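You operate a simulated robot arm through the tools that you are given. There is no shell and no other tool.

You are at the controls of a simulated robot arm. One attempt, no reset.

TASK
Lay up unit 1: its three breakers off, box shut and latched.
Fine: MOTOR, CONTROL and DRAIN; it stays locked off; leave the knobs alone.

Only the result counts: the job must be done as asked and must still hold three seconds after the hand-in. Knocking over, shifting, dropping, spilling or breaking anything else fails it.

THE ROBOT
A 6-joint arm with a two-finger parallel gripper, fixed in place. Base frame: the origin is at the foot of the arm, x ahead of it, y to its left, z up. Units: m, rad, N and s.
With the tool pointing down near the work surface it reaches from about 0.1 to 0.62 m from the base axis. Its first joint turns from -2.897 to 2.897 rad. Payload 1.57 kg.
The tool frame sits at the grasp point between the pads (the TCP): z along the fingers, y along the line on which they close. The tips reach 0.03 m beyond it. Largest opening 0.11 m; finger width 0.024, thickness 0.012; the body of the gripper, 0.048 by 0.112 m, starts 0.078 m behind the TCP.
Orientation is that of the tool frame in the base frame, as [roll, pitch, yaw] about the fixed x, y, z axes, in that order (R = Rz(yaw) Ry(pitch) Rx(roll)). With the fingers straight down and closing along the base's y, the tool's x points along the base's -x, its y along +y and its z along -z.

THE INTERFACE
- The arm moves only by the tool servo_tool. Its argument "steps" is a list of rows, each a list of 6 numbers: the shift along the tool's x, y, z in units of 150 mm (1.0 is 150 mm), then the turn, a rotation vector about the tool's x, y, z in units of 60 degrees (1.0 is 60 degrees). In form: [[tx, ty, tz, rx, ry, rz], ...]. A call has 1 to 20 rows; each row is the pose to reach, as a shift and turn from the pose commanded when the call began, along the tool's axes at that moment. "hand" is the opening, from 0 (shut) to 1 (fully open), set as the call begins (left out, the last holds). A call with a number of a shift or a turn outside -1 to 1 is refused whole. A row lasts 0.2 s, in which the tool goes at most 0.05 m and 0.15 rad; a call with a longer step from one row to the next is refused whole, and so is a gripper value outside its range. A pose out of reach is approached as far as the arm can. The call stops where the force on the tool passes 90 N (or 10 N more than at its start, if that is more) or the arm is blocked; 0.2 s more then pass. Each finger travels about 0.108 m/s and halts on what it meets, pressing with about 26 N; the grip force reading is that of the motor and also rises with nothing between the fingers. The clock runs only during rows and for 0.2 s after the last one: add rows that repeat a pose to give the fingers time. It gives the time, the measured TCP pose, the force on the tool (base axes), the opening and the grip force at its end, in the units of the frame above (readings bear some noise), with the torque about the TCP (base axes, N m) and any sound that the robot's microphone picked up.
- Cameras (640 x 400 px; columns grow to the right, rows downward): "scene" is fixed at [0.0516, 0.486, 1.3955]; the picture's right is [-0.67, -0.74, 0.00], its down [-0.48, 0.44, -0.76] and it looks along [0.56, -0.51, -0.65] (base axes); focal length 317 px, centre (320, 200). "wrist" rides on the gripper at [0.07, 0.016, -0.141] in the tool frame; the picture's right is [-0.23, 0.97, 0.00], its down [-0.85, -0.20, -0.48] and it looks along [-0.47, -0.11, 0.88] (tool axes); focal length 222 px, centre (320, 200). There is no depth. A picture from a camera that has moved, and an enlarged one, comes with that camera's place and axes in the base frame and with its lens. The place of the scene camera against the robot may be out by one fixed shift of up to 0.025 m in any direction.
- get_image(camera): a new picture of that camera. The clock stands still meanwhile.
- raise_lower(by): slides the trunk up (or, below 0, down) by that many m; the arm rides with it, the base frame stays. It gives what a move gives, with no picture.
- zoom(camera, box): a new picture of the part [left, top, right, bottom] of that camera's present view, enlarged. The clock stands still meanwhile.
- finish_job(): hands the job in; it is judged then, once.

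Nothing tells you positions but the pictures and the camera data. Unless the task says otherwise, let go and move clear before handing in.

The tools are called by a JSON object that holds its "method" and its "body". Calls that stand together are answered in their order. servo_tool: Moves the arm, as the interface text tells. Its arguments: {"type":"object","properties":{"steps":{"type":"array","items":{"type":"array","items":{"type":"number"}}},"hand":{"type":"number"}},"required":["steps"]} The other tools are called the same way: raise_lower (by) slides the trunk up or down; get_image (camera) takes a picture; zoom (camera, box) takes an enlarged picture of a part of a camera's view; finish_job () hands the job in.

At the start:

```text
t: 0.0
eef_pos: [0.5398, 0.0485, 1.1193]
ee_rot: [3.14, -0.002, -3.141]
contact_force: [-0.1, -0.2, -0.4]
wrist_torque: [-0.01, 0.02, 0.03]
finger_gap: 0.1099
grasp_force: 0.0
trunk travel left (down, up): [-0.225, 0.365]
```

scene: 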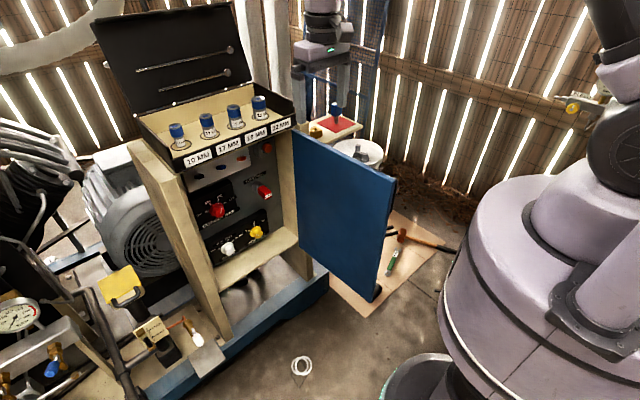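
wrist: 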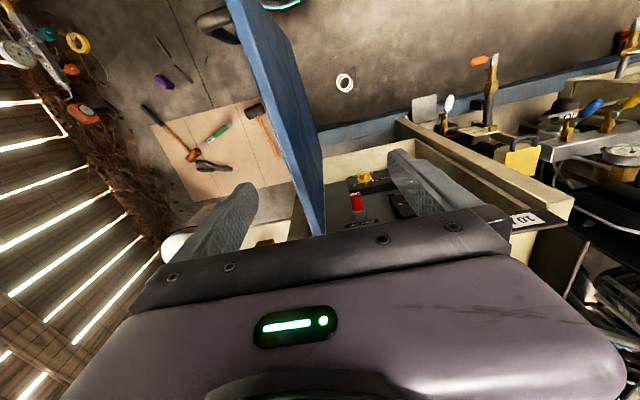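

I see a control box with an open blue door, a lidded top tray with blue knobs, and coloured breakers/switches inside. I'll look closer before doing anything.

{"method": "zoom", "body": {"camera": "scene", "box": [170, 120, 310, 270]}}

{"method": "zoom", "body": {"camera": "scene", "box": [90, 0, 310, 140]}}

{"method": "zoom", "body": {"camera": "scene", "box": [270, 100, 460, 310]}}

{"method": "zoom", "body": {"camera": "scene", "box": [0, 240, 240, 400]}}

{"method": "zoom", "body": {"camera": "wrist", "box": [300, 100, 540, 250]}}

```text
2.67 times, centred on (240, 195) of scene
camera zoom: at [0.0516, 0.486, 1.3955], right [-0.67, -0.74, 0.0], down [-0.48, 0.44, -0.76], along [0.56, -0.51, -0.65], focal length 846 px, centre (533, 213)
```

zoom: 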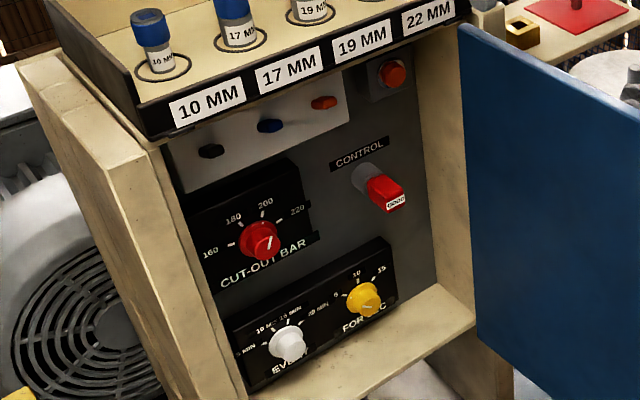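

```text
2.86 times, centred on (200, 70) of scene
camera zoom: at [0.0516, 0.486, 1.3955], right [-0.67, -0.74, 0.0], down [-0.48, 0.44, -0.76], along [0.56, -0.51, -0.65], focal length 906 px, centre (663, 571)
```

zoom: 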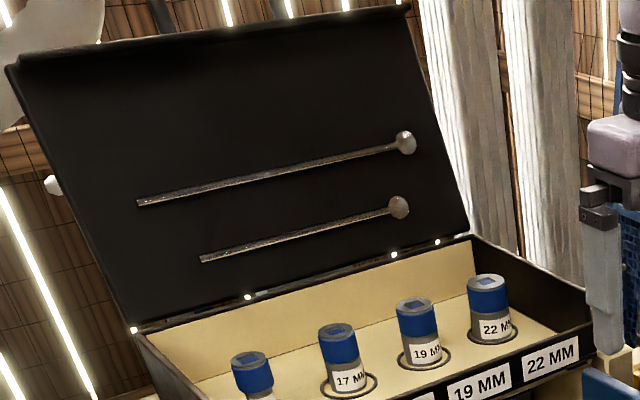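

```text
1.90 times, centred on (365, 205) of scene
camera zoom: at [0.0516, 0.486, 1.3955], right [-0.67, -0.74, 0.0], down [-0.48, 0.44, -0.76], along [0.56, -0.51, -0.65], focal length 604 px, centre (234, 190)
```

zoom: 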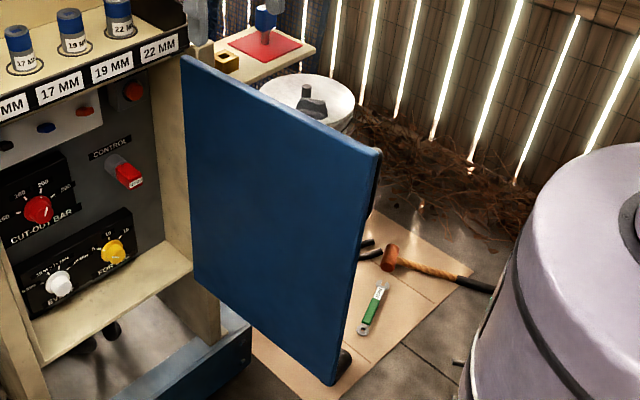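

```text
2.50 times, centred on (120, 320) of scene
camera zoom: at [0.0516, 0.486, 1.3955], right [-0.67, -0.74, 0.0], down [-0.48, 0.44, -0.76], along [0.56, -0.51, -0.65], focal length 793 px, centre (820, -100)
```

zoom: 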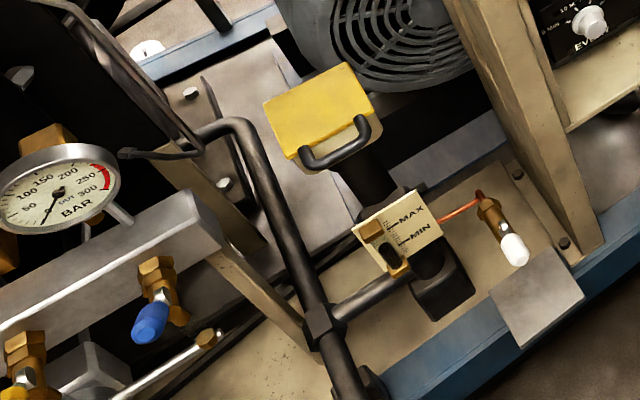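

```text
2.67 times, centred on (420, 175) of wrist
camera zoom: at [0.47, 0.0655, 1.2601], right [0.23, 0.97, 0.0], down [0.85, -0.2, 0.48], along [0.47, -0.11, -0.88], focal length 592 px, centre (53, 267)
```

zoom: 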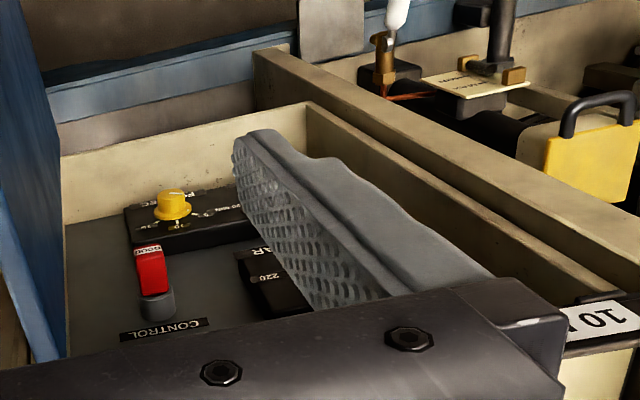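

The box front faces the robot at about x≈0.70, spanning y≈0–0.32. The open blue door stands out toward me near y≈0, and the breaker panel sits under the tool tray. I'll back off, move left and tilt the tool forward so the wrist camera can look into the box.

{"method": "servo_tool", "body": {"steps": [[0.05, 0.1, 0, 0, -0.125, 0], [0.1, 0.2, 0, 0, -0.25, 0], [0.15, 0.3, 0, 0, -0.375, 0], [0.2, 0.4, 0, 0, -0.5, 0], [0.25, 0.5, 0, 0, -0.625, 0], [0.3, 0.6, 0, 0, -0.75, 0], [0.35, 0.7, 0, 0, -0.875, 0], [0.4, 0.8, 0, 0, -1, 0]]}}

{"method": "get_image", "body": {"camera": "wrist"}}

{"method": "get_image", "body": {"camera": "scene"}}

```text
t: 1.8
eef_pos: [0.4804, 0.172, 1.1207]
ee_rot: [3.139, 1.049, -3.141]
contact_force: [0.8, -0.4, -0.3]
wrist_torque: [-0.02, 0.01, -0.02]
finger_gap: 0.11
grasp_force: 0.1
out of reach, approached as far as the arm can: row 5, 6
trunk travel left (down, up): [-0.225, 0.365]
```

```text
taken
camera wrist: at [0.3237, 0.1876, 1.1302], right [0.11, 0.97, 0.2], down [0.01, -0.2, 0.98], along [0.99, -0.11, -0.03], focal length 222 px, centre (320, 200)
```

wrist: 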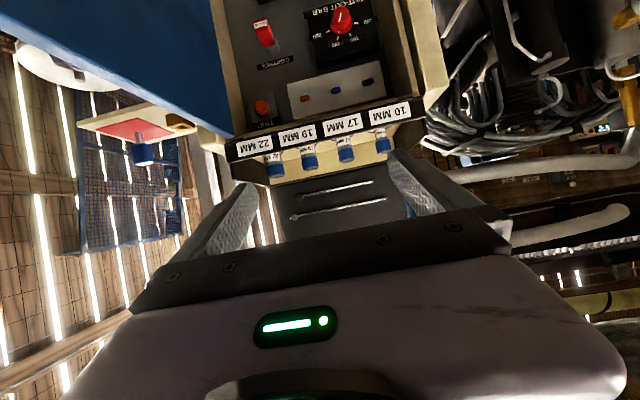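

```text
taken
```

scene: 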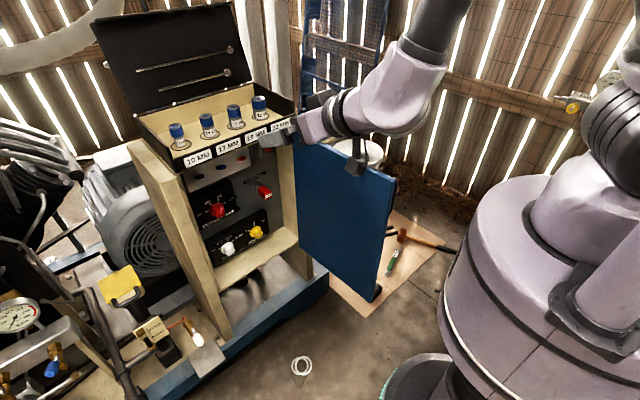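

The wrist camera now looks at the box upside down, so I'll enlarge the panel to read it.

{"method": "zoom", "body": {"camera": "wrist", "box": [220, 0, 440, 140]}}

{"method": "zoom", "body": {"camera": "wrist", "box": [240, 60, 400, 160]}}

```text
2.86 times, centred on (330, 70) of wrist
camera zoom: at [0.3237, 0.1876, 1.1302], right [0.11, 0.97, 0.2], down [0.01, -0.2, 0.98], along [0.99, -0.11, -0.03], focal length 635 px, centre (291, 571)
```

zoom: 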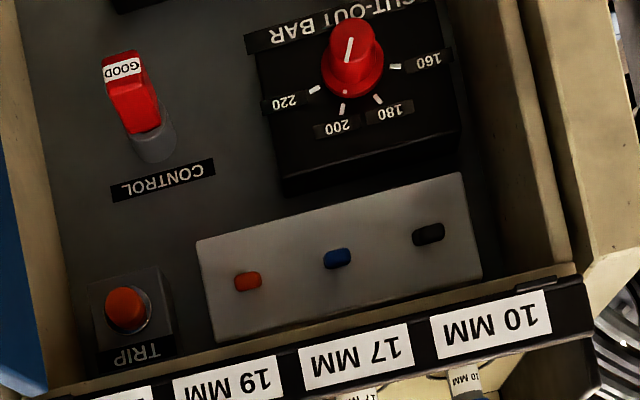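

```text
4.00 times, centred on (320, 110) of wrist
camera zoom: at [0.3237, 0.1876, 1.1302], right [0.11, 0.97, 0.2], down [0.01, -0.2, 0.98], along [0.99, -0.11, -0.03], focal length 888 px, centre (320, 560)
```

zoom: 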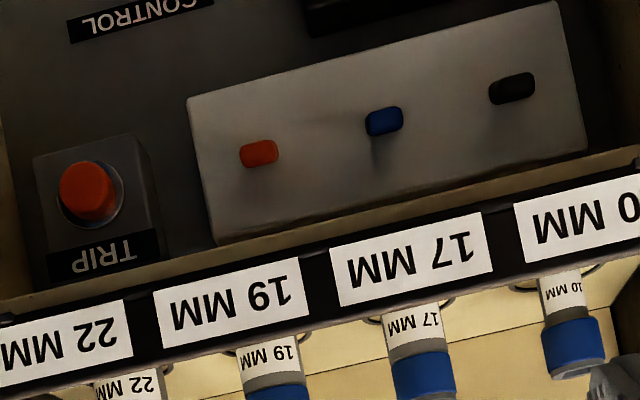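

The three small toggles (red, blue, black) sit on a grey plate, with TRIP and CONTROL beside them. I'll lower the trunk in stages for a level view of the panel, watching the clearance to the door.

{"method": "raise_lower", "body": {"by": -0.1}}

{"method": "get_image", "body": {"camera": "wrist"}}

{"method": "get_image", "body": {"camera": "scene"}}

```text
t: 3.1
eef_pos: [0.4816, 0.1702, 1.0214]
ee_rot: [3.142, 1.048, -3.141]
contact_force: [-0.4, -0.7, 0.2]
wrist_torque: [-0.01, -0.01, 0.02]
finger_gap: 0.1097
grasp_force: 0.1
trunk travel left (down, up): [-0.125, 0.465]
```

```text
taken
camera wrist: at [0.3241, 0.1871, 1.0306], right [0.11, 0.97, 0.2], down [0.01, -0.2, 0.98], along [0.99, -0.11, -0.04], focal length 222 px, centre (320, 200)
```

wrist: 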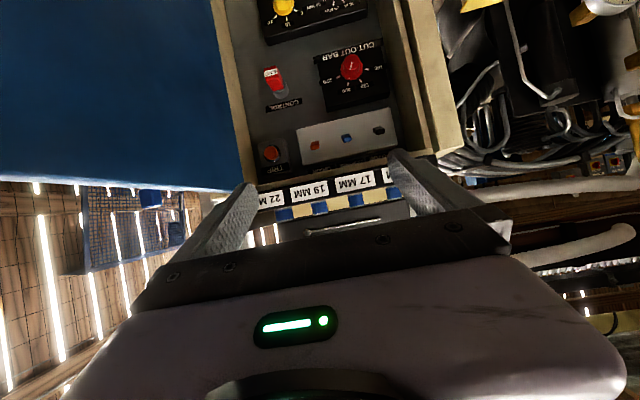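

```text
taken
```

scene: 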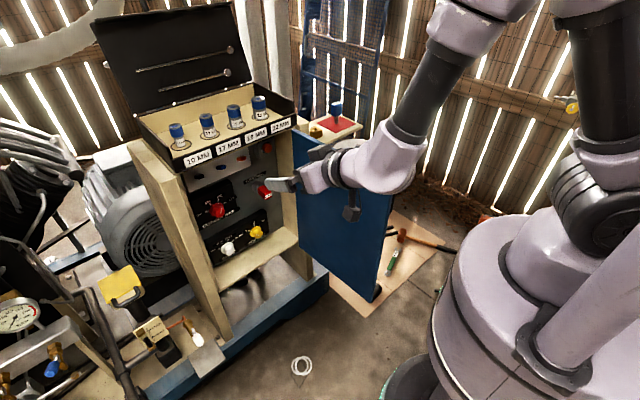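

The view is better. I'll lower further and read the panel from a more frontal view.

{"method": "raise_lower", "body": {"by": -0.1}}

{"method": "get_image", "body": {"camera": "wrist"}}

{"method": "get_image", "body": {"camera": "scene"}}

{"method": "zoom", "body": {"camera": "wrist", "box": [220, 60, 440, 200]}}

{"method": "zoom", "body": {"camera": "wrist", "box": [240, 0, 460, 140]}}

```text
t: 4.5
eef_pos: [0.4823, 0.1705, 0.9219]
ee_rot: [3.141, 1.047, -3.141]
contact_force: [-0.7, -0.3, -0.8]
wrist_torque: [0.01, 0.01, 0.01]
finger_gap: 0.1099
grasp_force: 0.0
trunk travel left (down, up): [-0.025, 0.565]
```

```text
taken
camera wrist: at [0.3241, 0.1871, 0.9306], right [0.11, 0.97, 0.2], down [0.01, -0.2, 0.98], along [0.99, -0.11, -0.04], focal length 222 px, centre (320, 200)
```

wrist: 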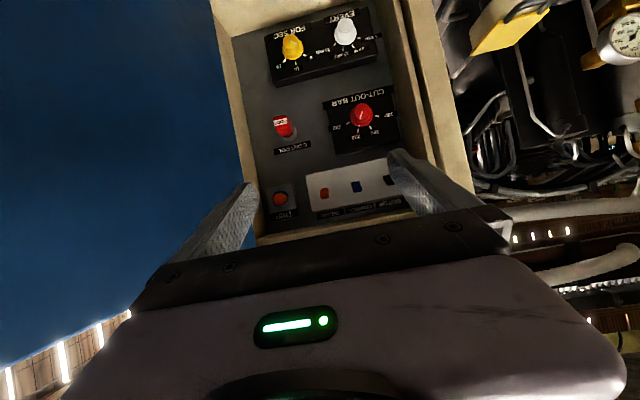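

```text
taken
```

scene: 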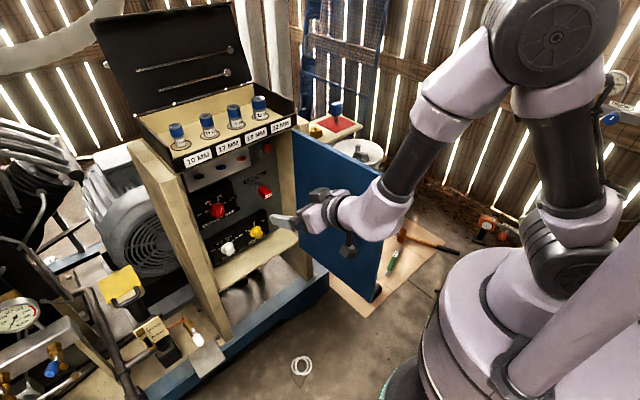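

```text
2.86 times, centred on (330, 130) of wrist
camera zoom: at [0.3241, 0.1871, 0.9306], right [0.11, 0.97, 0.2], down [0.01, -0.2, 0.98], along [0.99, -0.11, -0.04], focal length 635 px, centre (291, 400)
```

zoom: 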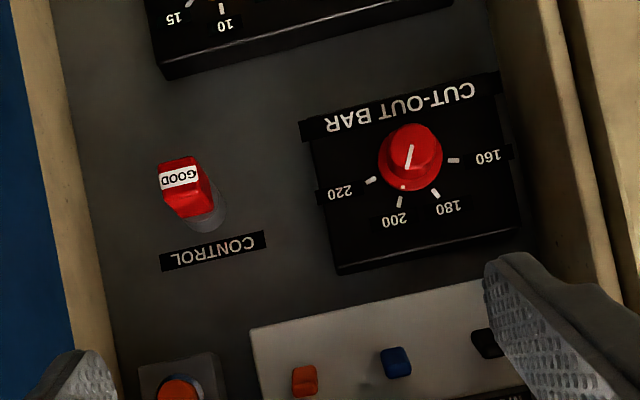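

```text
2.86 times, centred on (350, 70) of wrist
camera zoom: at [0.3241, 0.1871, 0.9306], right [0.11, 0.97, 0.2], down [0.01, -0.2, 0.98], along [0.99, -0.11, -0.04], focal length 635 px, centre (234, 571)
```

zoom: 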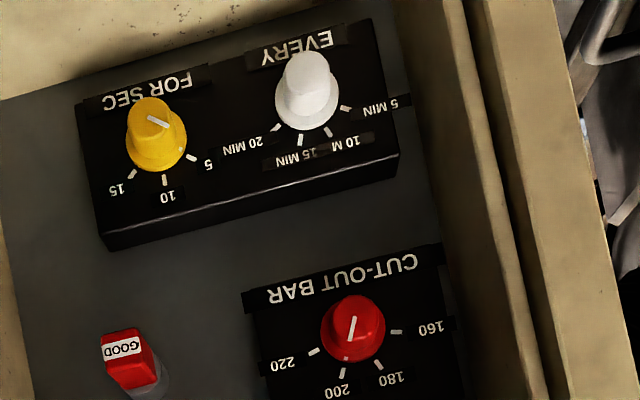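

The breaker labels sit above the toggles, so I'll zoom in on them, TRIP and the latch-side edges.

{"method": "zoom", "body": {"camera": "wrist", "box": [260, 150, 420, 250]}}

{"method": "zoom", "body": {"camera": "scene", "box": [270, 120, 430, 320]}}

{"method": "zoom", "body": {"camera": "scene", "box": [120, 130, 260, 350]}}

```text
4.00 times, centred on (340, 200) of wrist
camera zoom: at [0.3241, 0.1871, 0.9306], right [0.11, 0.97, 0.2], down [0.01, -0.2, 0.98], along [0.99, -0.11, -0.04], focal length 888 px, centre (240, 200)
```

zoom: 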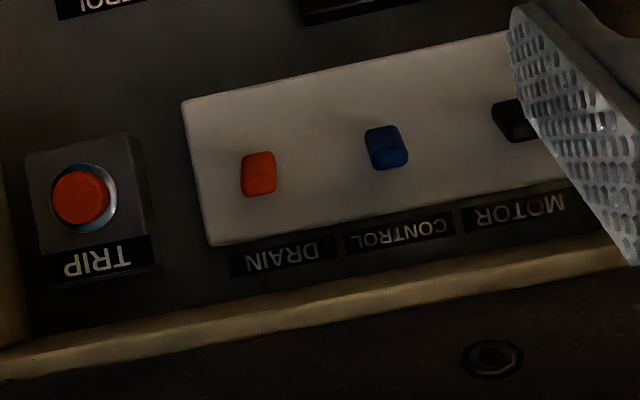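

```text
2.00 times, centred on (350, 220) of scene
camera zoom: at [0.0516, 0.486, 1.3955], right [-0.67, -0.74, 0.0], down [-0.48, 0.44, -0.76], along [0.56, -0.51, -0.65], focal length 634 px, centre (260, 160)
```

zoom: 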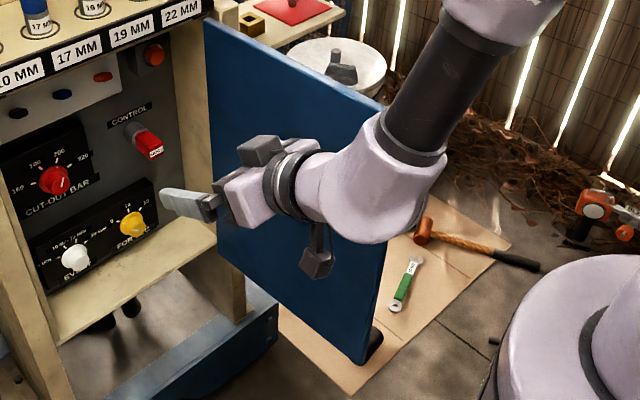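

```text
1.82 times, centred on (190, 240) of scene
camera zoom: at [0.0516, 0.486, 1.3955], right [-0.67, -0.74, 0.0], down [-0.48, 0.44, -0.76], along [0.56, -0.51, -0.65], focal length 577 px, centre (556, 127)
```

zoom: 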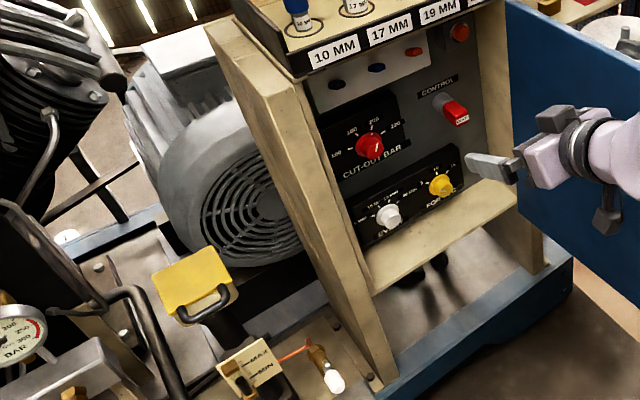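

The labels read MOTOR (black), CONTROL (blue) and DRAIN (red), at about z≈0.90 and x≈0.78, with y≈0.28, 0.21 and 0.15. I'll level the tool and move closer to see the lever positions.

{"method": "servo_tool", "body": {"steps": [[0.018, 0.04, 0.16, 0, -0.1, 0], [0.036, 0.08, 0.32, 0, -0.2, 0], [0.054, 0.12, 0.48, 0, -0.3, 0], [0.072, 0.16, 0.64, 0, -0.4, 0], [0.089, 0.2, 0.8, 0, -0.5, 0]]}}

{"method": "get_image", "body": {"camera": "wrist"}}

{"method": "get_image", "body": {"camera": "scene"}}

{"method": "zoom", "body": {"camera": "wrist", "box": [220, 100, 440, 240]}}

```text
t: 5.7
eef_pos: [0.5689, 0.2611, 0.8642]
ee_rot: [-3.12, 1.544, 3.115]
contact_force: [-0.5, -0.2, 1.3]
wrist_torque: [0.02, 0.01, -0.02]
finger_gap: 0.11
grasp_force: 0.2
out of reach, approached as far as the arm can: row 3, 4, 5
trunk travel left (down, up): [-0.025, 0.565]
```

```text
taken
camera wrist: at [0.4275, 0.2842, 0.798], right [0.05, 0.97, 0.23], down [-0.47, -0.18, 0.87], along [0.88, -0.15, 0.44], focal length 222 px, centre (320, 200)
```

wrist: 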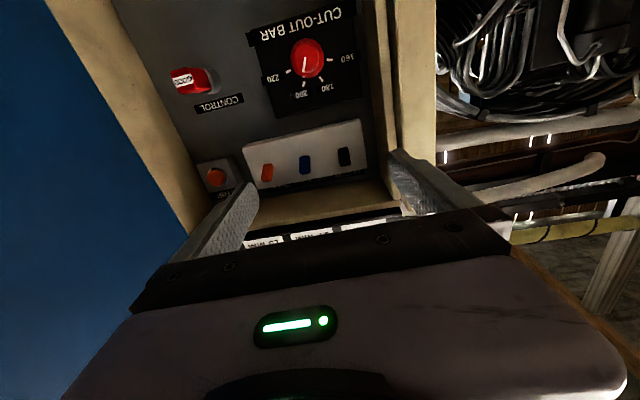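

```text
taken
```

scene: 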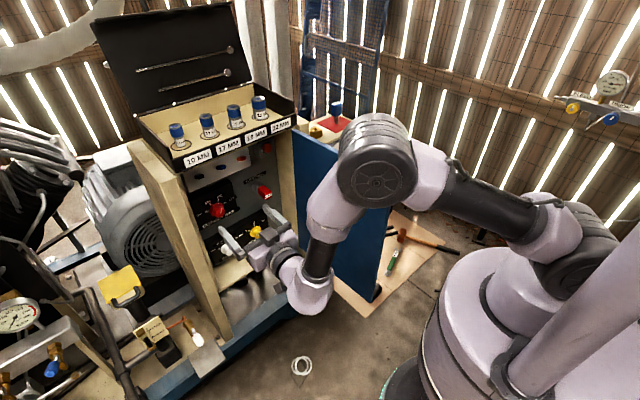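

```text
2.86 times, centred on (330, 170) of wrist
camera zoom: at [0.4275, 0.2842, 0.798], right [0.05, 0.97, 0.23], down [-0.47, -0.18, 0.87], along [0.88, -0.15, 0.44], focal length 635 px, centre (291, 286)
```

zoom: 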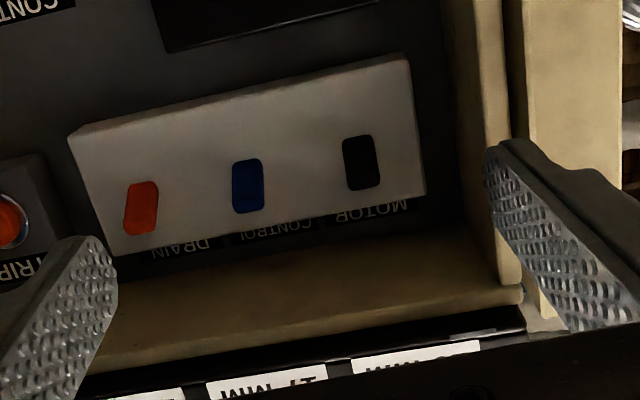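

I can see the toggles from below now, though the arm stopped a few centimetres left of where I commanded it. I'll zoom in more to work out the lever orientation.

{"method": "zoom", "body": {"camera": "wrist", "box": [240, 135, 360, 210]}}

{"method": "zoom", "body": {"camera": "scene", "box": [180, 130, 280, 192]}}

{"method": "zoom", "body": {"camera": "scene", "box": [200, 180, 400, 320]}}

```text
5.33 times, centred on (300, 172) of wrist
camera zoom: at [0.4275, 0.2842, 0.798], right [0.05, 0.97, 0.23], down [-0.47, -0.18, 0.87], along [0.88, -0.15, 0.44], focal length 1185 px, centre (427, 347)
```

zoom: 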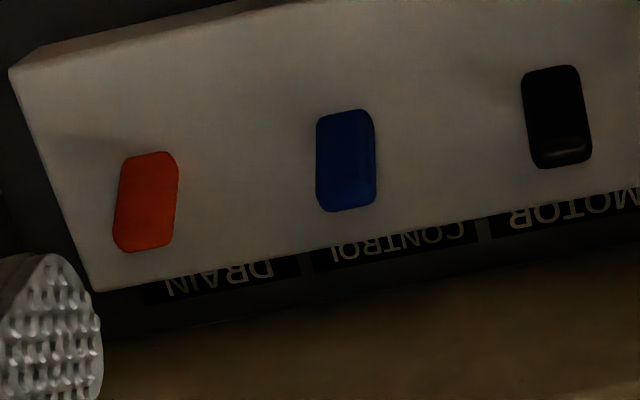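

```text
6.40 times, centred on (230, 161) of scene
camera zoom: at [0.0516, 0.486, 1.3955], right [-0.67, -0.74, 0.0], down [-0.48, 0.44, -0.76], along [0.56, -0.51, -0.65], focal length 2030 px, centre (896, 450)
```

zoom: 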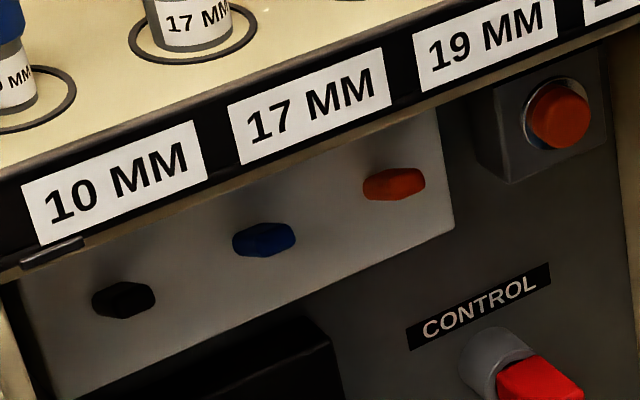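

```text
2.86 times, centred on (300, 250) of scene
camera zoom: at [0.0516, 0.486, 1.3955], right [-0.67, -0.74, 0.0], down [-0.48, 0.44, -0.76], along [0.56, -0.51, -0.65], focal length 906 px, centre (377, 57)
```

zoom: 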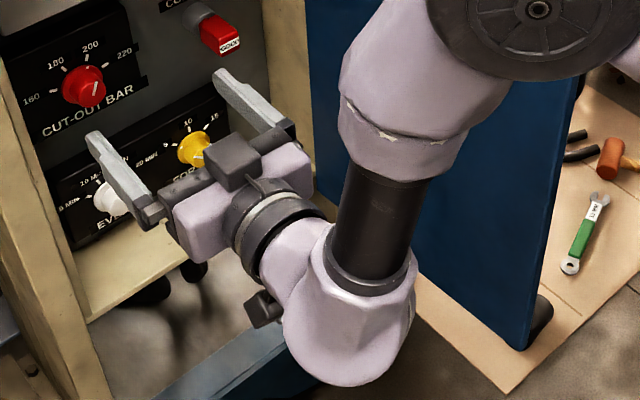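

All three levers point up and out, which I take as ON, with their tips at about x≈0.758, z≈0.914 under a ceiling at about z≈0.965. I'll close the fingers into a poker and test a short forward move to learn which pose the commands count from.

{"method": "servo_tool", "body": {"steps": [[0, 0, 0.1, 0, 0, 0], [0, 0, 0.2, 0, 0, 0], [0, 0, 0.3, 0, 0, 0], [0, 0, 0.333, 0, 0, 0], [0, 0, 0.333, 0, 0, 0]], "hand": 0}}

{"method": "get_image", "body": {"camera": "scene"}}

{"method": "get_image", "body": {"camera": "wrist"}}

```text
t: 6.9
eef_pos: [0.6201, 0.26, 0.8647]
ee_rot: [-3.106, 1.54, 3.12]
contact_force: [0.0, -0.5, -0.5]
wrist_torque: [0.0, -0.01, 0.02]
finger_gap: 0.0001
grasp_force: 21.4
trunk travel left (down, up): [-0.025, 0.565]
```

```text
taken
```

scene: 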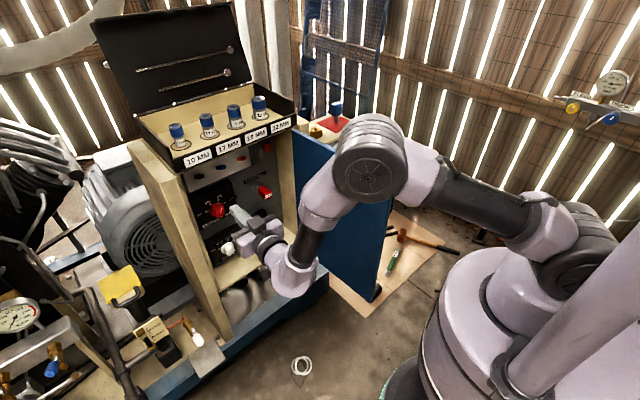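

```text
taken
camera wrist: at [0.4773, 0.2847, 0.7972], right [0.06, 0.97, 0.23], down [-0.46, -0.17, 0.87], along [0.88, -0.16, 0.44], focal length 222 px, centre (320, 200)
```

wrist: 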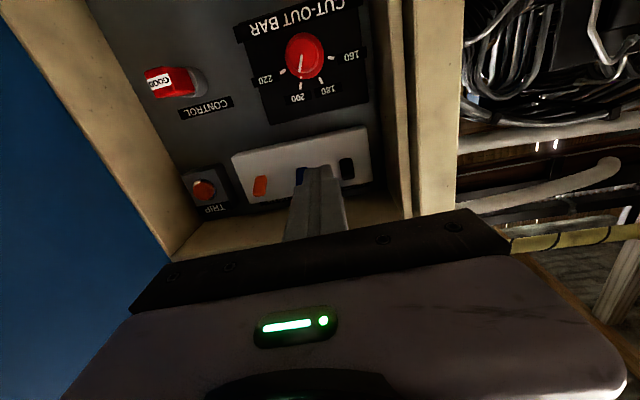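

Commands count from the pose actually reached. Next I'll go to a pre-position in front of the MOTOR (black) lever, slightly above its tip, and straighten the small tool yaw.

{"method": "servo_tool", "body": {"steps": [[-0.13, 0.042, 0.06, -0.014, -0.007, 0], [-0.26, 0.084, 0.12, -0.028, -0.015, 0], [-0.38, 0.126, 0.18, -0.042, -0.022, 0], [-0.51, 0.168, 0.242, -0.055, -0.029, 0], [-0.51, 0.168, 0.242, -0.055, -0.029, 0]]}}

{"method": "get_image", "body": {"camera": "wrist"}}

{"method": "get_image", "body": {"camera": "scene"}}

{"method": "zoom", "body": {"camera": "scene", "box": [170, 110, 330, 230]}}

```text
t: 8.1
eef_pos: [0.6589, 0.2828, 0.9373]
ee_rot: [2.644, 1.57, 2.651]
contact_force: [0.2, 0.4, -0.7]
wrist_torque: [0.01, -0.01, -0.01]
finger_gap: 0.0
grasp_force: 20.9
trunk travel left (down, up): [-0.025, 0.565]
```

```text
taken
camera wrist: at [0.5181, 0.2982, 0.8673], right [0.0, 0.97, 0.23], down [-0.48, -0.2, 0.85], along [0.88, -0.11, 0.47], focal length 222 px, centre (320, 200)
```

wrist: 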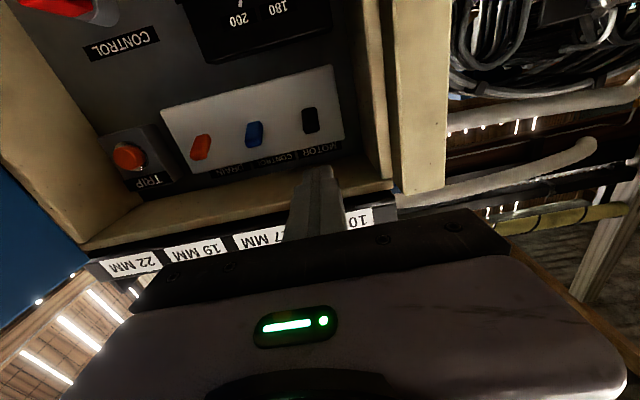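

```text
taken
```

scene: 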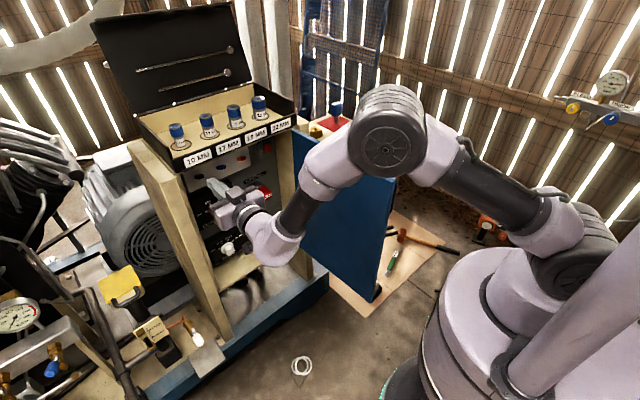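

```text
3.33 times, centred on (250, 170) of scene
camera zoom: at [0.0516, 0.486, 1.3955], right [-0.67, -0.74, 0.0], down [-0.48, 0.44, -0.76], along [0.56, -0.51, -0.65], focal length 1058 px, centre (553, 300)
```

zoom: 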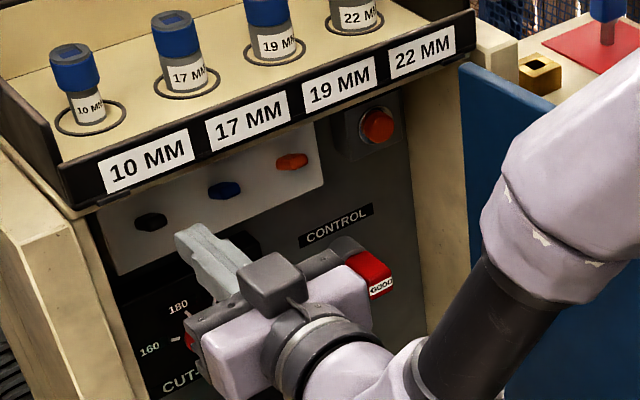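

The tool is now level in front of the MOTOR lever, with the tip just above it and clear of the ceiling. I'll slide the tip in above the lever.

{"method": "servo_tool", "body": {"steps": [[-0.03, -0.012, 0.1, 0, 0, 0], [-0.03, -0.012, 0.2, 0, 0, 0], [-0.03, -0.012, 0.3, 0, 0, 0], [-0.03, -0.012, 0.4, 0, 0, 0], [-0.03, -0.012, 0.5, 0, 0, 0], [-0.03, -0.012, 0.56, 0, 0, 0], [-0.03, -0.012, 0.56, 0, 0, 0]]}}

{"method": "get_image", "body": {"camera": "wrist"}}

{"method": "zoom", "body": {"camera": "scene", "box": [170, 110, 330, 230]}}

{"method": "zoom", "body": {"camera": "wrist", "box": [200, 80, 440, 240]}}

```text
t: 9.7
eef_pos: [0.7424, 0.2815, 0.9433]
ee_rot: [-0.001, 1.567, 0.009]
contact_force: [0.5, 0.3, 0.1]
wrist_torque: [-0.05, 0.0, -0.01]
finger_gap: 0.0
grasp_force: 21.6
trunk travel left (down, up): [-0.025, 0.565]
```

```text
taken
camera wrist: at [0.6012, 0.2965, 0.8722], right [-0.01, 0.97, 0.23], down [-0.48, -0.2, 0.85], along [0.88, -0.1, 0.47], focal length 222 px, centre (320, 200)
```

wrist: 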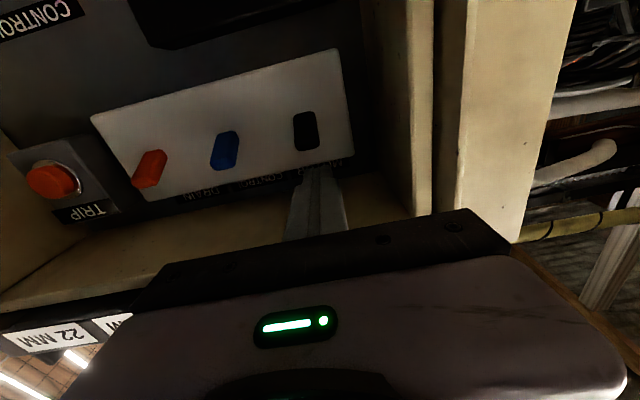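

```text
3.33 times, centred on (250, 170) of scene
camera zoom: at [0.0516, 0.486, 1.3955], right [-0.67, -0.74, 0.0], down [-0.48, 0.44, -0.76], along [0.56, -0.51, -0.65], focal length 1058 px, centre (553, 300)
```

zoom: 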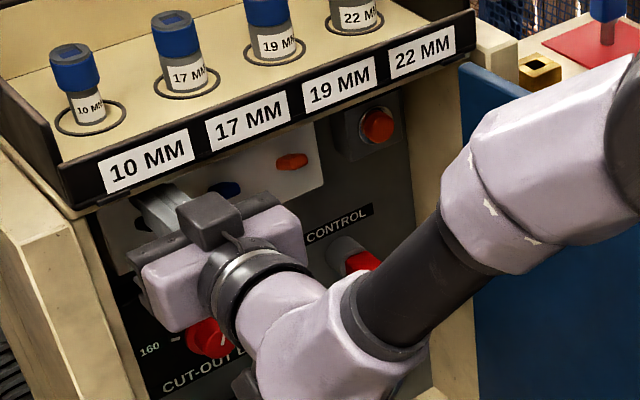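

```text
2.50 times, centred on (320, 160) of wrist
camera zoom: at [0.6012, 0.2965, 0.8722], right [-0.01, 0.97, 0.23], down [-0.48, -0.2, 0.85], along [0.88, -0.1, 0.47], focal length 555 px, centre (320, 300)
```

zoom: 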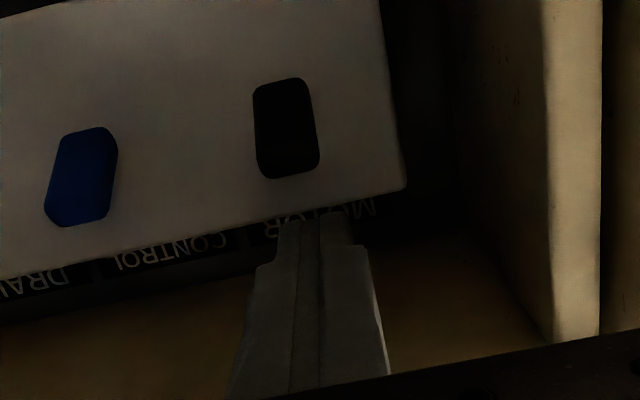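

The fingertip is above the black MOTOR lever, clear of the plate and well lined up. I'll push down in small steps and listen for a click.

{"method": "servo_tool", "body": {"steps": [[0.06, -0.015, 0, 0, 0, 0], [0.12, -0.015, 0, 0, 0, 0], [0.18, -0.015, 0, 0, 0, 0], [0.24, -0.015, 0, 0, 0, 0], [0.3, -0.015, 0, 0, 0, 0], [0.35, -0.015, 0, 0, 0, 0], [0.39, -0.015, 0, 0, 0, 0]]}}

{"method": "get_image", "body": {"camera": "wrist"}}

{"method": "zoom", "body": {"camera": "wrist", "box": [200, 80, 440, 240]}}

```text
t: 11.3
eef_pos: [0.7399, 0.2776, 0.9064]
ee_rot: [0.441, 1.534, 0.441]
contact_force: [-7.1, -1.8, 86.1]
wrist_torque: [-0.22, -2.58, 0.29]
finger_gap: 0.0
grasp_force: 21.1
trunk travel left (down, up): [-0.025, 0.565]
```

```text
taken
camera wrist: at [0.6004, 0.2955, 0.8307], right [-0.01, 0.97, 0.24], down [-0.51, -0.21, 0.84], along [0.86, -0.11, 0.49], focal length 222 px, centre (320, 200)
```

wrist: 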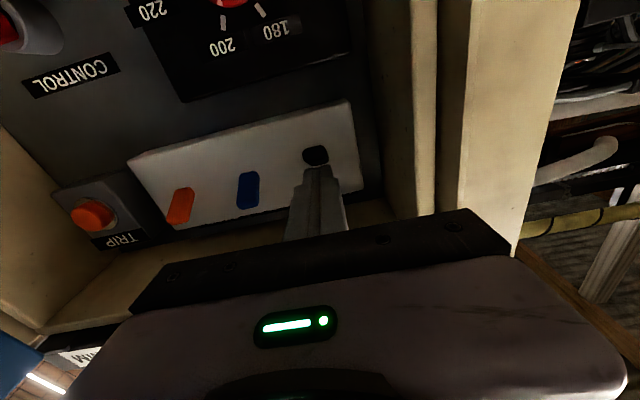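

```text
2.50 times, centred on (320, 160) of wrist
camera zoom: at [0.6004, 0.2955, 0.8307], right [-0.01, 0.97, 0.24], down [-0.51, -0.21, 0.84], along [0.86, -0.11, 0.49], focal length 555 px, centre (320, 300)
```

zoom: 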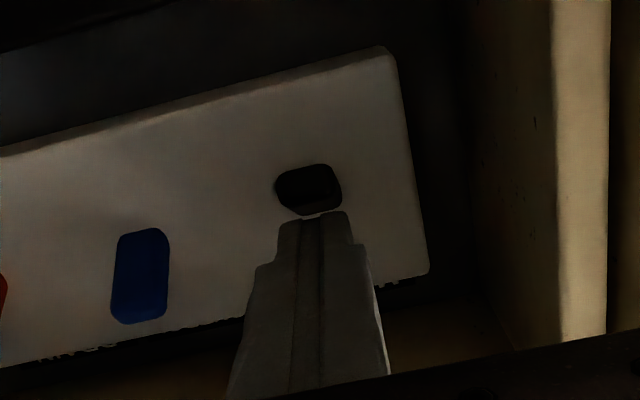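

The black lever has swung, and the finger now presses at its base, so I won't push further. I'll relieve the pressure, back straight out and inspect.

{"method": "servo_tool", "body": {"steps": [[-0.08, 0, 0, 0, 0, 0], [-0.16, 0, 0, 0, 0, 0], [-0.2, 0, -0.1, 0, 0, 0], [-0.2, 0, -0.25, 0, 0, 0], [-0.2, 0, -0.4, 0, 0, 0], [-0.2, 0, -0.55, 0, 0, 0], [-0.2, 0, -0.55, 0, 0, 0]]}}

{"method": "zoom", "body": {"camera": "wrist", "box": [140, 60, 380, 220]}}

{"method": "zoom", "body": {"camera": "scene", "box": [180, 130, 280, 192]}}

```text
t: 12.9
eef_pos: [0.6608, 0.2862, 0.9168]
ee_rot: [-2.97, 1.57, -2.972]
contact_force: [0.5, 1.1, 0.0]
wrist_torque: [-0.01, 0.01, 0.03]
finger_gap: 0.0
grasp_force: 21.2
out of reach, approached as far as the arm can: row 5, 6, 7
trunk travel left (down, up): [-0.025, 0.565]
```

```text
2.50 times, centred on (260, 140) of wrist
camera zoom: at [0.519, 0.3023, 0.8468], right [0.0, 0.97, 0.23], down [-0.48, -0.2, 0.86], along [0.88, -0.11, 0.46], focal length 555 px, centre (470, 350)
```

zoom: 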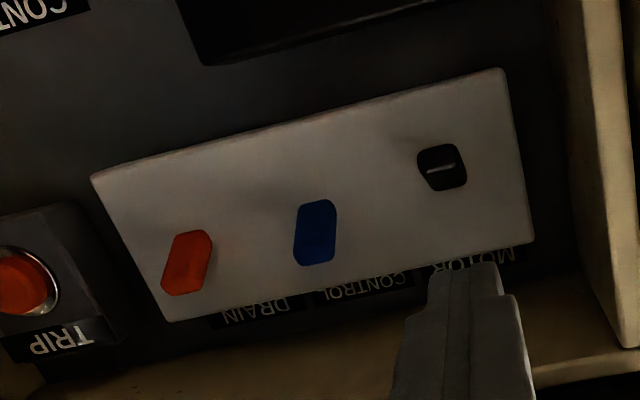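

```text
6.40 times, centred on (230, 161) of scene
camera zoom: at [0.0516, 0.486, 1.3955], right [-0.67, -0.74, 0.0], down [-0.48, 0.44, -0.76], along [0.56, -0.51, -0.65], focal length 2030 px, centre (896, 450)
```

zoom: 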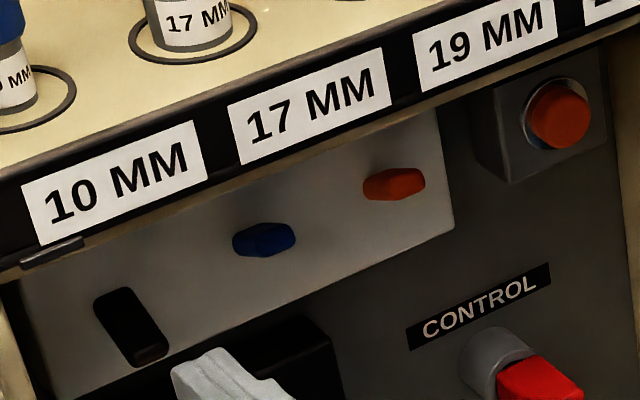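

MOTOR has clearly flipped down. A bright mark shows on its tip, so I'll zoom in to confirm which way is OFF.

{"method": "zoom", "body": {"camera": "wrist", "box": [285, 105, 345, 145]}}

{"method": "zoom", "body": {"camera": "wrist", "box": [190, 130, 290, 190]}}

{"method": "zoom", "body": {"camera": "scene", "box": [185, 155, 235, 190]}}

```text
10.00 times, centred on (315, 125) of wrist
camera zoom: at [0.519, 0.3023, 0.8468], right [0.0, 0.97, 0.23], down [-0.48, -0.2, 0.86], along [0.88, -0.11, 0.46], focal length 2221 px, centre (370, 950)
```

zoom: 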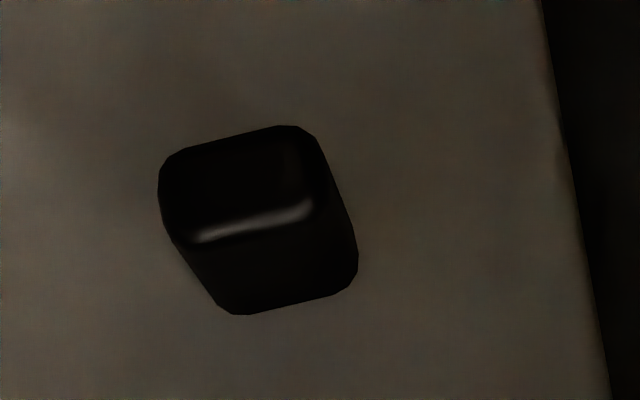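

```text
6.40 times, centred on (240, 160) of wrist
camera zoom: at [0.519, 0.3023, 0.8468], right [0.0, 0.97, 0.23], down [-0.48, -0.2, 0.86], along [0.88, -0.11, 0.46], focal length 1422 px, centre (832, 456)
```

zoom: 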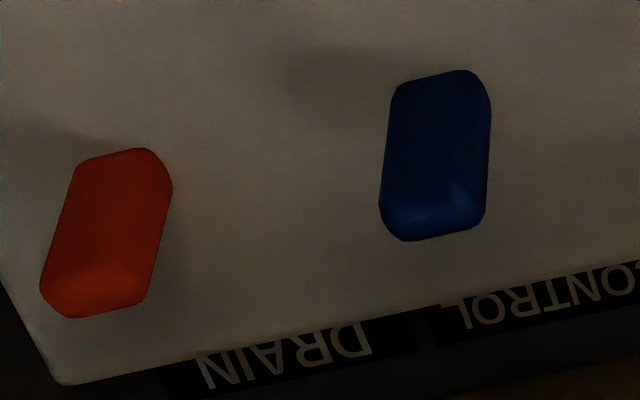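

```text
11.43 times, centred on (210, 172) of scene
camera zoom: at [0.0516, 0.486, 1.3955], right [-0.67, -0.74, 0.0], down [-0.48, 0.44, -0.76], along [0.56, -0.51, -0.65], focal length 3626 px, centre (1577, 514)
```

zoom: 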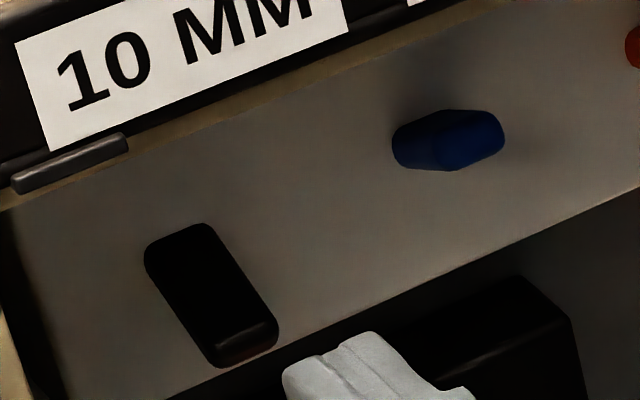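

That was only a highlight: the black lever hangs down and MOTOR is off. Next I'll move diagonally to the pre-position for the blue CONTROL lever.

{"method": "servo_tool", "body": {"steps": [[-0.06, -0.12, 0.065, 0, 0, 0], [-0.12, -0.24, 0.13, 0, 0, 0], [-0.168, -0.36, 0.2, 0, 0, 0], [-0.168, -0.478, 0.261, 0, 0, 0], [-0.168, -0.478, 0.261, 0, 0, 0]]}}

{"method": "zoom", "body": {"camera": "wrist", "box": [140, 60, 440, 260]}}

{"method": "get_image", "body": {"camera": "scene"}}

```text
t: 14.1
eef_pos: [0.707, 0.246, 0.9564]
ee_rot: [-3.026, 1.556, -3.046]
contact_force: [-6.1, 2.8, -8.1]
wrist_torque: [-0.08, 0.01, 0.07]
finger_gap: 0.0002
grasp_force: 21.2
out of reach, approached as far as the arm can: row 1, 2, 3, 4, 5
trunk travel left (down, up): [-0.025, 0.565]
```

```text
2.00 times, centred on (290, 160) of wrist
camera zoom: at [0.5648, 0.2658, 0.8878], right [0.02, 0.97, 0.23], down [-0.47, -0.19, 0.86], along [0.88, -0.12, 0.45], focal length 444 px, centre (380, 280)
```

zoom: 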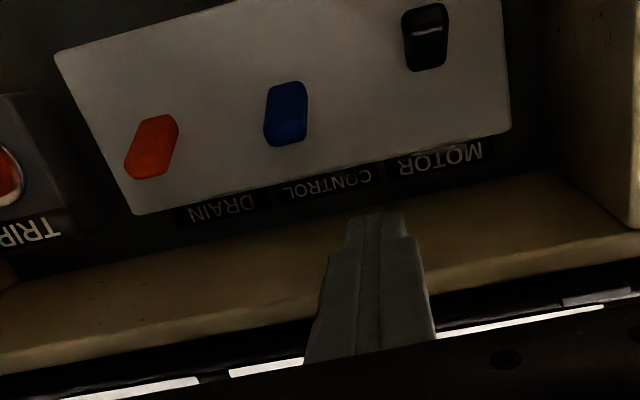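

```text
taken
```

scene: 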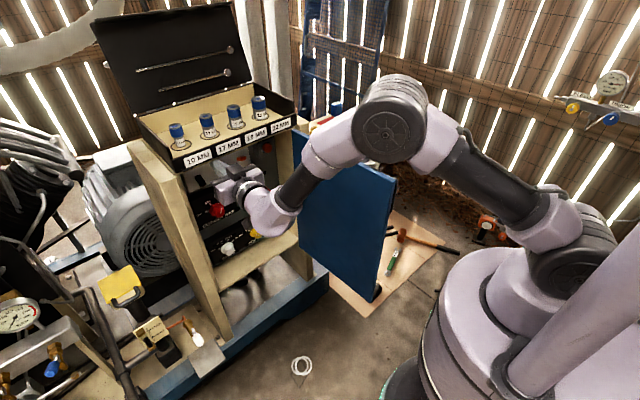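

The tip is touching the ceiling lightly and the arm hits a joint limit when pointing straight ahead at smaller y. Yawing the tool about 15° toward -y should get round it, so I'll drop off the ceiling and line up with the blue lever at that yaw.

{"method": "servo_tool", "body": {"steps": [[0.097, 0, -0.03, 0.04, -0.005, 0], [0.097, -0.05, -0.069, 0.1, -0.01, 0], [0.097, -0.1, -0.069, 0.16, -0.014, 0], [0.097, -0.159, -0.069, 0.231, -0.014, 0], [0.097, -0.159, -0.069, 0.231, -0.014, 0]]}}

{"method": "zoom", "body": {"camera": "wrist", "box": [140, 60, 440, 260]}}

{"method": "zoom", "body": {"camera": "scene", "box": [170, 110, 330, 230]}}

```text
t: 15.3
eef_pos: [0.6981, 0.2222, 0.9415]
ee_rot: [0.154, 1.551, -0.081]
contact_force: [-0.3, 0.0, -0.1]
wrist_torque: [0.01, -0.03, -0.02]
finger_gap: 0.0
grasp_force: 21.3
trunk travel left (down, up): [-0.025, 0.565]
```

```text
2.00 times, centred on (290, 160) of wrist
camera zoom: at [0.5652, 0.271, 0.8684], right [0.22, 0.95, 0.23], down [-0.53, -0.08, 0.85], along [0.82, -0.31, 0.48], focal length 444 px, centre (380, 280)
```

zoom: 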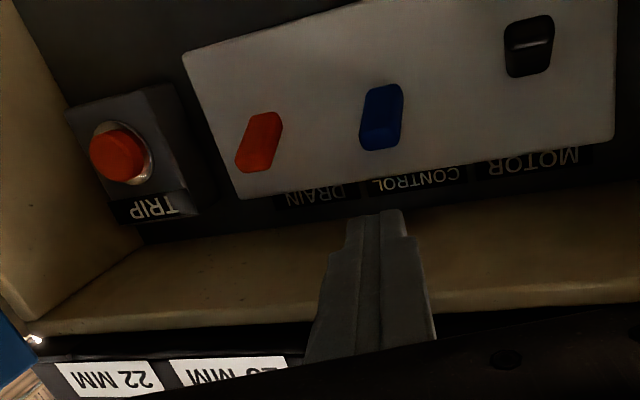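

```text
3.33 times, centred on (250, 170) of scene
camera zoom: at [0.0516, 0.486, 1.3955], right [-0.67, -0.74, 0.0], down [-0.48, 0.44, -0.76], along [0.56, -0.51, -0.65], focal length 1058 px, centre (553, 300)
```

zoom: 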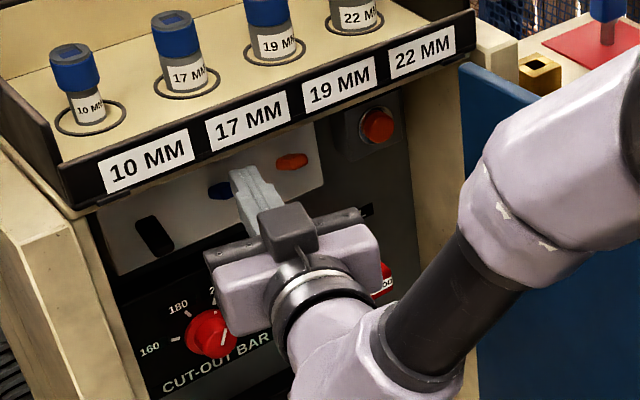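

The tool reached that pose cleanly, and the tip lines up with the blue lever at y≈0.215. I'll slide in above it and push down in small steps, stopping a little earlier than last time.

{"method": "servo_tool", "body": {"steps": [[0, 0.016, 0.075, 0, 0, 0], [0, 0.032, 0.15, 0, 0, 0], [0, 0.048, 0.22, 0, 0, 0], [0, 0.066, 0.285, 0, 0, 0], [0.06, 0.066, 0.285, 0, 0, 0], [0.12, 0.066, 0.285, 0, 0, 0], [0.18, 0.066, 0.285, 0, 0, 0], [0.24, 0.066, 0.285, 0, 0, 0], [0.29, 0.066, 0.285, 0, 0, 0], [0.32, 0.066, 0.285, 0, 0, 0]]}}

{"method": "zoom", "body": {"camera": "wrist", "box": [140, 60, 440, 260]}}

{"method": "zoom", "body": {"camera": "scene", "box": [170, 110, 330, 230]}}

```text
t: 17.5
eef_pos: [0.7395, 0.2205, 0.9051]
ee_rot: [0.367, 1.535, 0.137]
contact_force: [-3.7, 1.2, 63.1]
wrist_torque: [-0.23, -1.87, 0.0]
finger_gap: 0.0
grasp_force: 21.4
trunk travel left (down, up): [-0.025, 0.565]
```

```text
2.00 times, centred on (290, 160) of wrist
camera zoom: at [0.608, 0.27, 0.8302], right [0.22, 0.95, 0.24], down [-0.54, -0.09, 0.84], along [0.81, -0.31, 0.49], focal length 444 px, centre (380, 280)
```

zoom: 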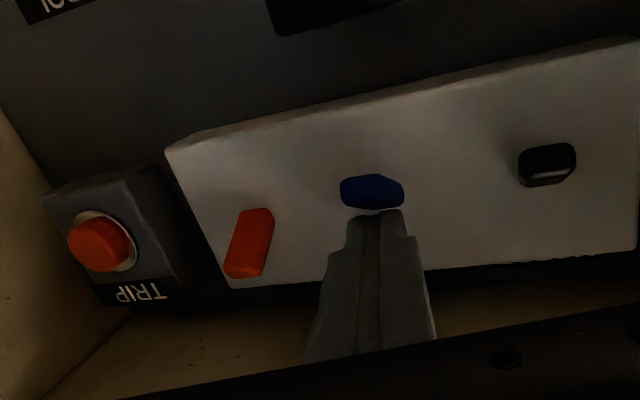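

```text
3.33 times, centred on (250, 170) of scene
camera zoom: at [0.0516, 0.486, 1.3955], right [-0.67, -0.74, 0.0], down [-0.48, 0.44, -0.76], along [0.56, -0.51, -0.65], focal length 1058 px, centre (553, 300)
```

zoom: 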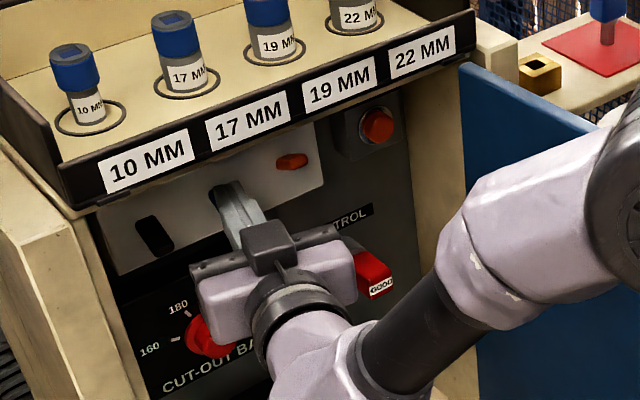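

The blue lever now looks end-on like MOTOR did after flipping. I'll relieve the pressure, retreat and check it.

{"method": "servo_tool", "body": {"steps": [[-0.07, 0, 0, 0, 0, 0], [-0.14, 0, 0, 0, 0, 0], [-0.16, 0, -0.1, 0, 0, 0], [-0.16, 0, -0.2, 0, 0, 0], [-0.16, 0, -0.3, 0, 0, 0], [-0.16, 0, -0.35, 0, 0, 0], [-0.16, 0, -0.35, 0, 0, 0]]}}

{"method": "zoom", "body": {"camera": "wrist", "box": [140, 60, 440, 260]}}

{"method": "zoom", "body": {"camera": "scene", "box": [170, 110, 330, 230]}}

```text
t: 19.1
eef_pos: [0.6902, 0.2329, 0.9167]
ee_rot: [0.125, 1.554, -0.11]
contact_force: [0.6, 0.6, 0.3]
wrist_torque: [0.02, 0.06, 0.01]
finger_gap: 0.0
grasp_force: 21.4
trunk travel left (down, up): [-0.025, 0.565]
```

```text
2.00 times, centred on (290, 160) of wrist
camera zoom: at [0.558, 0.2811, 0.8438], right [0.22, 0.95, 0.23], down [-0.53, -0.08, 0.85], along [0.82, -0.31, 0.48], focal length 444 px, centre (380, 280)
```

zoom: 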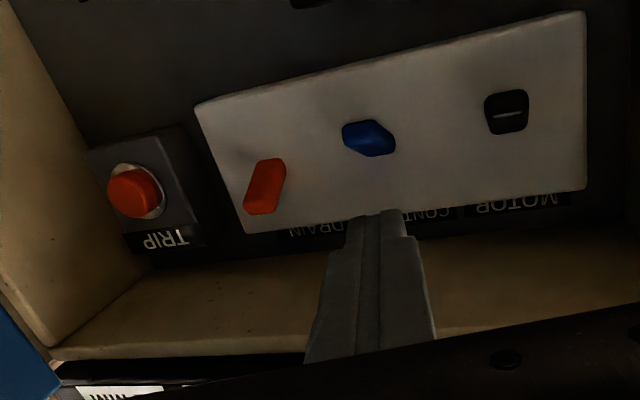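

```text
3.33 times, centred on (250, 170) of scene
camera zoom: at [0.0516, 0.486, 1.3955], right [-0.67, -0.74, 0.0], down [-0.48, 0.44, -0.76], along [0.56, -0.51, -0.65], focal length 1058 px, centre (553, 300)
```

zoom: 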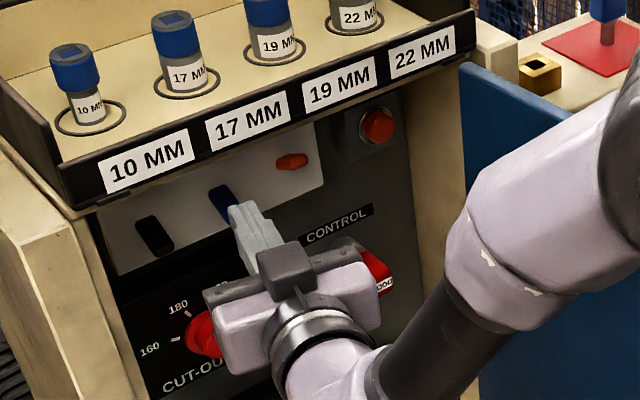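

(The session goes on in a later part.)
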